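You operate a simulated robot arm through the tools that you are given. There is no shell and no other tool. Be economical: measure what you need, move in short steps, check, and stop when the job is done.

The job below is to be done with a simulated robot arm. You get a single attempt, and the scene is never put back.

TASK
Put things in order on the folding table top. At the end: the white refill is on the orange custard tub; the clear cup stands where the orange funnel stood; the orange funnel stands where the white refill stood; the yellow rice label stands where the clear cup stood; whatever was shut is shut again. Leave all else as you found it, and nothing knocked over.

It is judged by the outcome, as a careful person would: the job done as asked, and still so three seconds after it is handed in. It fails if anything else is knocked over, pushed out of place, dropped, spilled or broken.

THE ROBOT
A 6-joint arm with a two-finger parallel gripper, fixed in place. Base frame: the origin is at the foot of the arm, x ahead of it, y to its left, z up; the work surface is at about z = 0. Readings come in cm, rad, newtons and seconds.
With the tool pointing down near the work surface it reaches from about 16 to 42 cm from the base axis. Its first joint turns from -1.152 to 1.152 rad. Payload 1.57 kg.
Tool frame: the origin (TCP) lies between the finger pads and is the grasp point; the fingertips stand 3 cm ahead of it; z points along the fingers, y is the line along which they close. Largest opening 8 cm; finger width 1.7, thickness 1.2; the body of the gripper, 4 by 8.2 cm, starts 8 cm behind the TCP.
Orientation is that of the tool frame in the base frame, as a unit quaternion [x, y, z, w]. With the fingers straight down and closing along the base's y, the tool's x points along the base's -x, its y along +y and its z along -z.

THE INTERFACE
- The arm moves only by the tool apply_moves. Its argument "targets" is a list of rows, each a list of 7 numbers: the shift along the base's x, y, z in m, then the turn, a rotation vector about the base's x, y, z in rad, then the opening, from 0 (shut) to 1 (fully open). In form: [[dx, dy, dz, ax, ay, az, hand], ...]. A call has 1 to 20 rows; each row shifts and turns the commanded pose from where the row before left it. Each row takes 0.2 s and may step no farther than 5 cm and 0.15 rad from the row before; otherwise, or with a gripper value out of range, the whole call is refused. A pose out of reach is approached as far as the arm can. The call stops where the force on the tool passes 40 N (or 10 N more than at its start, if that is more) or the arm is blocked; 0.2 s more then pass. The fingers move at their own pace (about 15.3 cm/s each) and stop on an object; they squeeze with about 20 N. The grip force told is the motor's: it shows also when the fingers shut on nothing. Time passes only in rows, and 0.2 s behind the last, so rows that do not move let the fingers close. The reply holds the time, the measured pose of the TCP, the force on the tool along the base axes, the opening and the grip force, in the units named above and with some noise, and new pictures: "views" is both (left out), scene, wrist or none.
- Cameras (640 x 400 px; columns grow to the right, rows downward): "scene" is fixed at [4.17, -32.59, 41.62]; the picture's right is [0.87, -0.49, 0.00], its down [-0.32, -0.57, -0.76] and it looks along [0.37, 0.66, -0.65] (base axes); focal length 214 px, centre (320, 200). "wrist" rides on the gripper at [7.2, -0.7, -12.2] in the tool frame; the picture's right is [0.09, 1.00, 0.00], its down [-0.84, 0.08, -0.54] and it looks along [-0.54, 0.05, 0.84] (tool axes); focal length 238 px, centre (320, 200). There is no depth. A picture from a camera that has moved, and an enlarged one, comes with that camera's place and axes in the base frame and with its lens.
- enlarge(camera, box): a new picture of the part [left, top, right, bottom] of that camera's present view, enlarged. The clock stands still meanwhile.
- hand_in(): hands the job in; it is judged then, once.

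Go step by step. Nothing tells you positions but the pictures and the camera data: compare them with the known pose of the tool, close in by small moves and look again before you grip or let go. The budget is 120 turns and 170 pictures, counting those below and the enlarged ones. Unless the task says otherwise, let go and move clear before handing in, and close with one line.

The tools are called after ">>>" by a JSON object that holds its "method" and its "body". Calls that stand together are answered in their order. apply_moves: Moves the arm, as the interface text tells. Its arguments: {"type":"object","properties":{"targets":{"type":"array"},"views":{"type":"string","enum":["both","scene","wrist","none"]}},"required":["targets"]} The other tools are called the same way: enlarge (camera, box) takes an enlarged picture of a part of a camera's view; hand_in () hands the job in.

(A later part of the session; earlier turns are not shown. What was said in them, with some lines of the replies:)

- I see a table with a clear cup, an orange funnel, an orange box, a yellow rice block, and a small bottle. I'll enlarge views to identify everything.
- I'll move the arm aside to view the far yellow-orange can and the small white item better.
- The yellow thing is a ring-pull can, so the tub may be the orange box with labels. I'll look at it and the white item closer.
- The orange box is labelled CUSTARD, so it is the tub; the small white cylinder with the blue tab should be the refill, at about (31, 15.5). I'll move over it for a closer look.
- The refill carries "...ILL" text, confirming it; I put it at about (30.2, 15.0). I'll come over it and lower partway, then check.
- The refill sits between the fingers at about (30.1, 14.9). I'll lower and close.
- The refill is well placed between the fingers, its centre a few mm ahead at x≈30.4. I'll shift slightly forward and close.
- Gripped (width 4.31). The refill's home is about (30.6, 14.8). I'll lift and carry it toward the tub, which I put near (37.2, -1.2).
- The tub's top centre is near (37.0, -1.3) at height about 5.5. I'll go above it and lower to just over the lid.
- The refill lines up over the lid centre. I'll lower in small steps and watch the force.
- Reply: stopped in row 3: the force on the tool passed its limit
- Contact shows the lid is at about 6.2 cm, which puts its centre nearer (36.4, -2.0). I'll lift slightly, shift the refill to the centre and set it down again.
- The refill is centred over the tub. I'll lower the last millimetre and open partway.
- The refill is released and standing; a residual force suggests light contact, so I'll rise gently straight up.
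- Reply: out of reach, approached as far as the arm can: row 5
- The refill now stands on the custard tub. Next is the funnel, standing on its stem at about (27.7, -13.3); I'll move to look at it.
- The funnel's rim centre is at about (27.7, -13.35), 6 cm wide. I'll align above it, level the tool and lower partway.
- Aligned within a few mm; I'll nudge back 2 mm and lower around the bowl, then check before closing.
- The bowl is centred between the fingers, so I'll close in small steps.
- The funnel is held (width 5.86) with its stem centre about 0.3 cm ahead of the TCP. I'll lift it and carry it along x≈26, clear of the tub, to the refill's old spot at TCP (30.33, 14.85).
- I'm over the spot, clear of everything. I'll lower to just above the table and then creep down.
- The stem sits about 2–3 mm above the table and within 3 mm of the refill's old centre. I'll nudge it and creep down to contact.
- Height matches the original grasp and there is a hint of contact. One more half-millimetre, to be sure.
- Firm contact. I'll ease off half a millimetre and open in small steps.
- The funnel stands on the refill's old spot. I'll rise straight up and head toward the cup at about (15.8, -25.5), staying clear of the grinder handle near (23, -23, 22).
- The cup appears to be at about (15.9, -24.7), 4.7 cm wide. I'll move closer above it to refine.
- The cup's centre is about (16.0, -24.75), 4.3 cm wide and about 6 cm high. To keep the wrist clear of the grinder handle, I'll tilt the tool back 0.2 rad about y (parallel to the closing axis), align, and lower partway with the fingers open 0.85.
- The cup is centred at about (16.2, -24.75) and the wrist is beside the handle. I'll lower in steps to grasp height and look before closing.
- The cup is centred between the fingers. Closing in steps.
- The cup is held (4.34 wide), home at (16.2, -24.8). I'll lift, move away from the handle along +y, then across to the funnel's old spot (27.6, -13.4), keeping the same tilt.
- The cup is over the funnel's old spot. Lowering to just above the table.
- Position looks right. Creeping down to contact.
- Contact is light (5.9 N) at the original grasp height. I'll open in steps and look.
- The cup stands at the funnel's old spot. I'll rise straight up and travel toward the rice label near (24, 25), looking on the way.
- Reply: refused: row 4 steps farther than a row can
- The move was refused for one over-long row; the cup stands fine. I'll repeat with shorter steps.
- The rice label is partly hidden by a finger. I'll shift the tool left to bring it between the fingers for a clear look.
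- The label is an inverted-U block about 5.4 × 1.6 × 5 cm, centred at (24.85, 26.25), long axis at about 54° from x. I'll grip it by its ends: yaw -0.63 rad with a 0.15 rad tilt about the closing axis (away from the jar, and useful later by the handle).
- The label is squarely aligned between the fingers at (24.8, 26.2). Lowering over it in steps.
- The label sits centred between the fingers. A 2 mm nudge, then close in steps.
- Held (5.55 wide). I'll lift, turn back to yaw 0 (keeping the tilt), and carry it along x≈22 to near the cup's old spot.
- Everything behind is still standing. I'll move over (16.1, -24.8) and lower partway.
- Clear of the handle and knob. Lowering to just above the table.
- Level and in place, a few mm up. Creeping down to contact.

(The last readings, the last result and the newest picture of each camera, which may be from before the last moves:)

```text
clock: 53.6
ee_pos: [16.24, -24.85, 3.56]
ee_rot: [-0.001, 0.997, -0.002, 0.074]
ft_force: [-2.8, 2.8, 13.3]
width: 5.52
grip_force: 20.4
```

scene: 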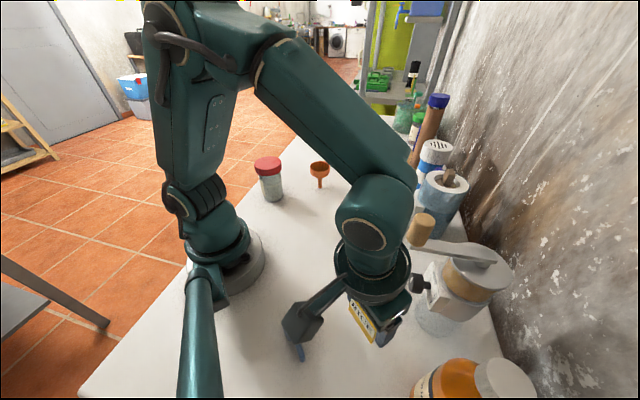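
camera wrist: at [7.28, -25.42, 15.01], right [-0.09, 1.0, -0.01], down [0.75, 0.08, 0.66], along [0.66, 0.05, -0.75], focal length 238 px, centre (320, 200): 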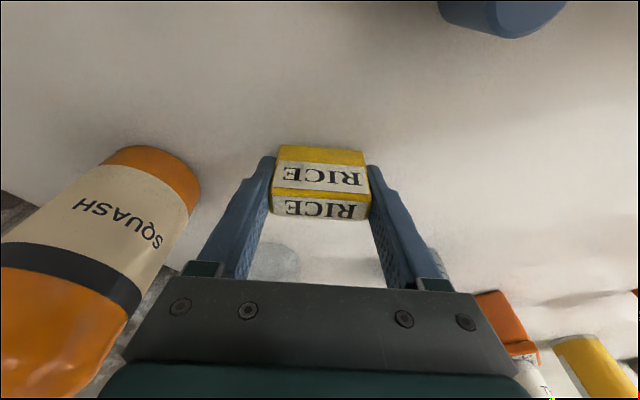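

The label is now pressed lightly on the table (13 N). I'll ease off a little and open in steps.

>>> {"method": "apply_moves", "body": {"targets": [[0, 0, 0.0004, 0, 0, 0, 0.55], [0, 0, 0, 0, 0, 0, 0.7], [0, 0, 0, 0, 0, 0, 0.75], [0, 0, 0, 0, 0, 0, 0.85], [0, 0, 0, 0, 0, 0, 0.95]], "views": "wrist"}}

```text
clock: 54.8
ee_pos: [16.08, -24.91, 3.55]
ee_rot: [-0.001, 0.997, 0.0, 0.074]
ft_force: [0.3, 0.1, -0.7]
width: 7.63
grip_force: 0.1
camera wrist: at [7.27, -25.44, 14.55], right [-0.09, 1.0, -0.01], down [0.75, 0.08, 0.66], along [0.66, 0.05, -0.75], focal length 238 px, centre (320, 200)
```

wrist: 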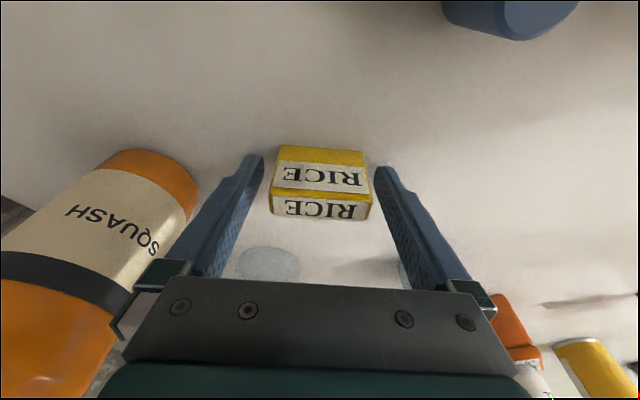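

The label stands free between the fingers. I'll rise straight up, move clear and check the whole scene.

>>> {"method": "apply_moves", "body": {"targets": [[0, 0, 0.02, 0, 0, 0, 0.95], [0, 0, 0.03, 0, 0, 0, 0.95], [0, 0, 0.04, 0, 0, 0, 0.95], [0, 0, 0.04, 0, 0, 0, 0.95], [0, 0.03, 0.03, 0, 0, 0, 0.95], [0.01, 0.04, 0.02, 0, 0.05, 0, 1], [0.01, 0.04, 0.01, 0, 0.05, 0, 1], [0.02, 0.04, 0, 0, 0.05, 0, 1], [0.01, 0.04, 0, 0, 0, 0, 1], [0, 0.04, 0, 0, 0, 0, 1], [0, 0.04, 0, 0, 0, 0, 1], [0, 0, 0, 0, 0, 0, 1]]}}

>>> {"method": "enlarge", "body": {"camera": "scene", "box": [240, 200, 540, 400]}}

>>> {"method": "enlarge", "body": {"camera": "scene", "box": [240, 80, 480, 230]}}

```text
clock: 57.4
ee_pos: [20.98, 2.18, 22.66]
ee_rot: [-0.001, 1.0, 0.0, -0.001]
ft_force: [-0.2, 0.4, 0.3]
width: 7.95
grip_force: 0.0
camera wrist: at [13.92, 1.66, 34.82], right [-0.09, 1.0, 0.0], down [0.84, 0.08, 0.54], along [0.54, 0.05, -0.84], focal length 238 px, centre (320, 200)
```

scene: 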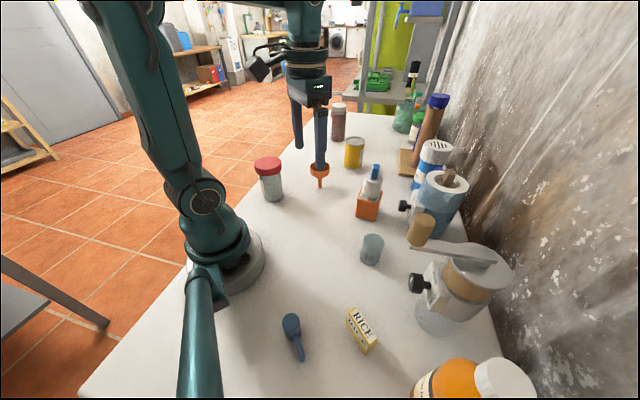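
wrist: 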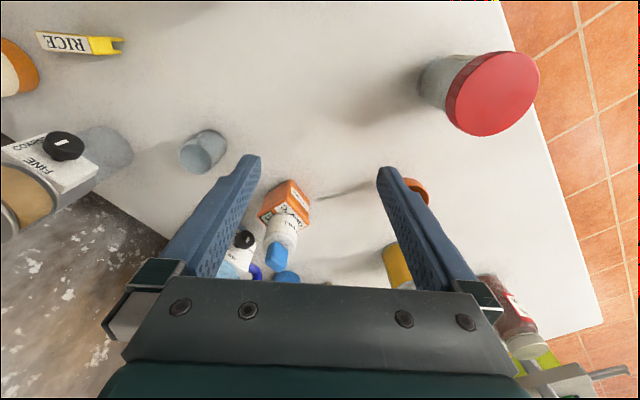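

```text
2.00 times, centred on (390, 300) of scene
camera zoom: at [4.17, -32.59, 41.62], right [0.87, -0.49, 0.0], down [-0.32, -0.57, -0.76], along [0.37, 0.66, -0.65], focal length 429 px, centre (180, 0)
```

zoom: 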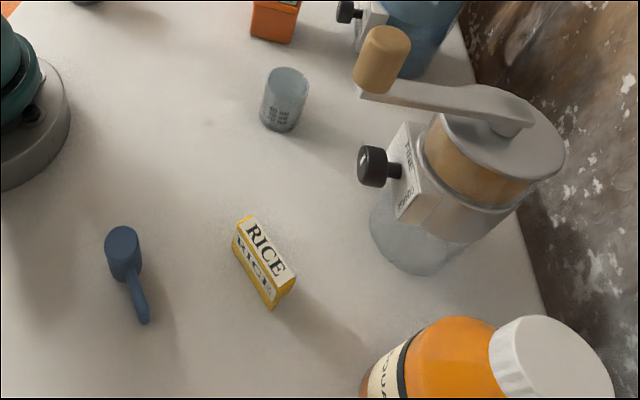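

```text
2.67 times, centred on (360, 155) of scene
camera zoom: at [4.17, -32.59, 41.62], right [0.87, -0.49, 0.0], down [-0.32, -0.57, -0.76], along [0.37, 0.66, -0.65], focal length 572 px, centre (213, 320)
```

zoom: 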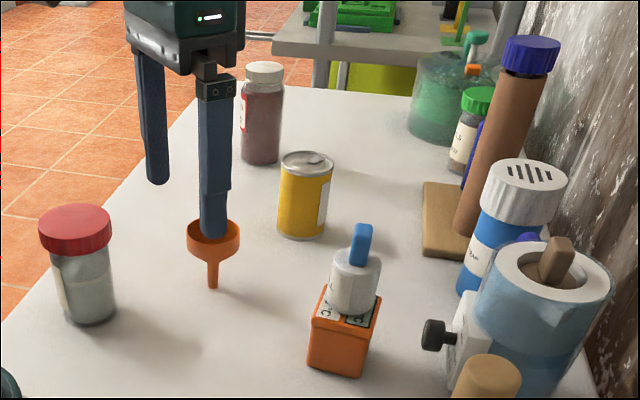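

All four items are in place and upright: the refill on the tub, the cup, the funnel and the rice label. Nothing else appears disturbed and nothing was opened, so I'm handing in.

>>> {"method": "hand_in", "body": {}}

```text
The job is handed in.
```

I put all four items where you asked and handed the job in. The only disturbance was to the custard tub, which shifted about 2 mm when I set the refill on it; nothing had to be opened or shut.
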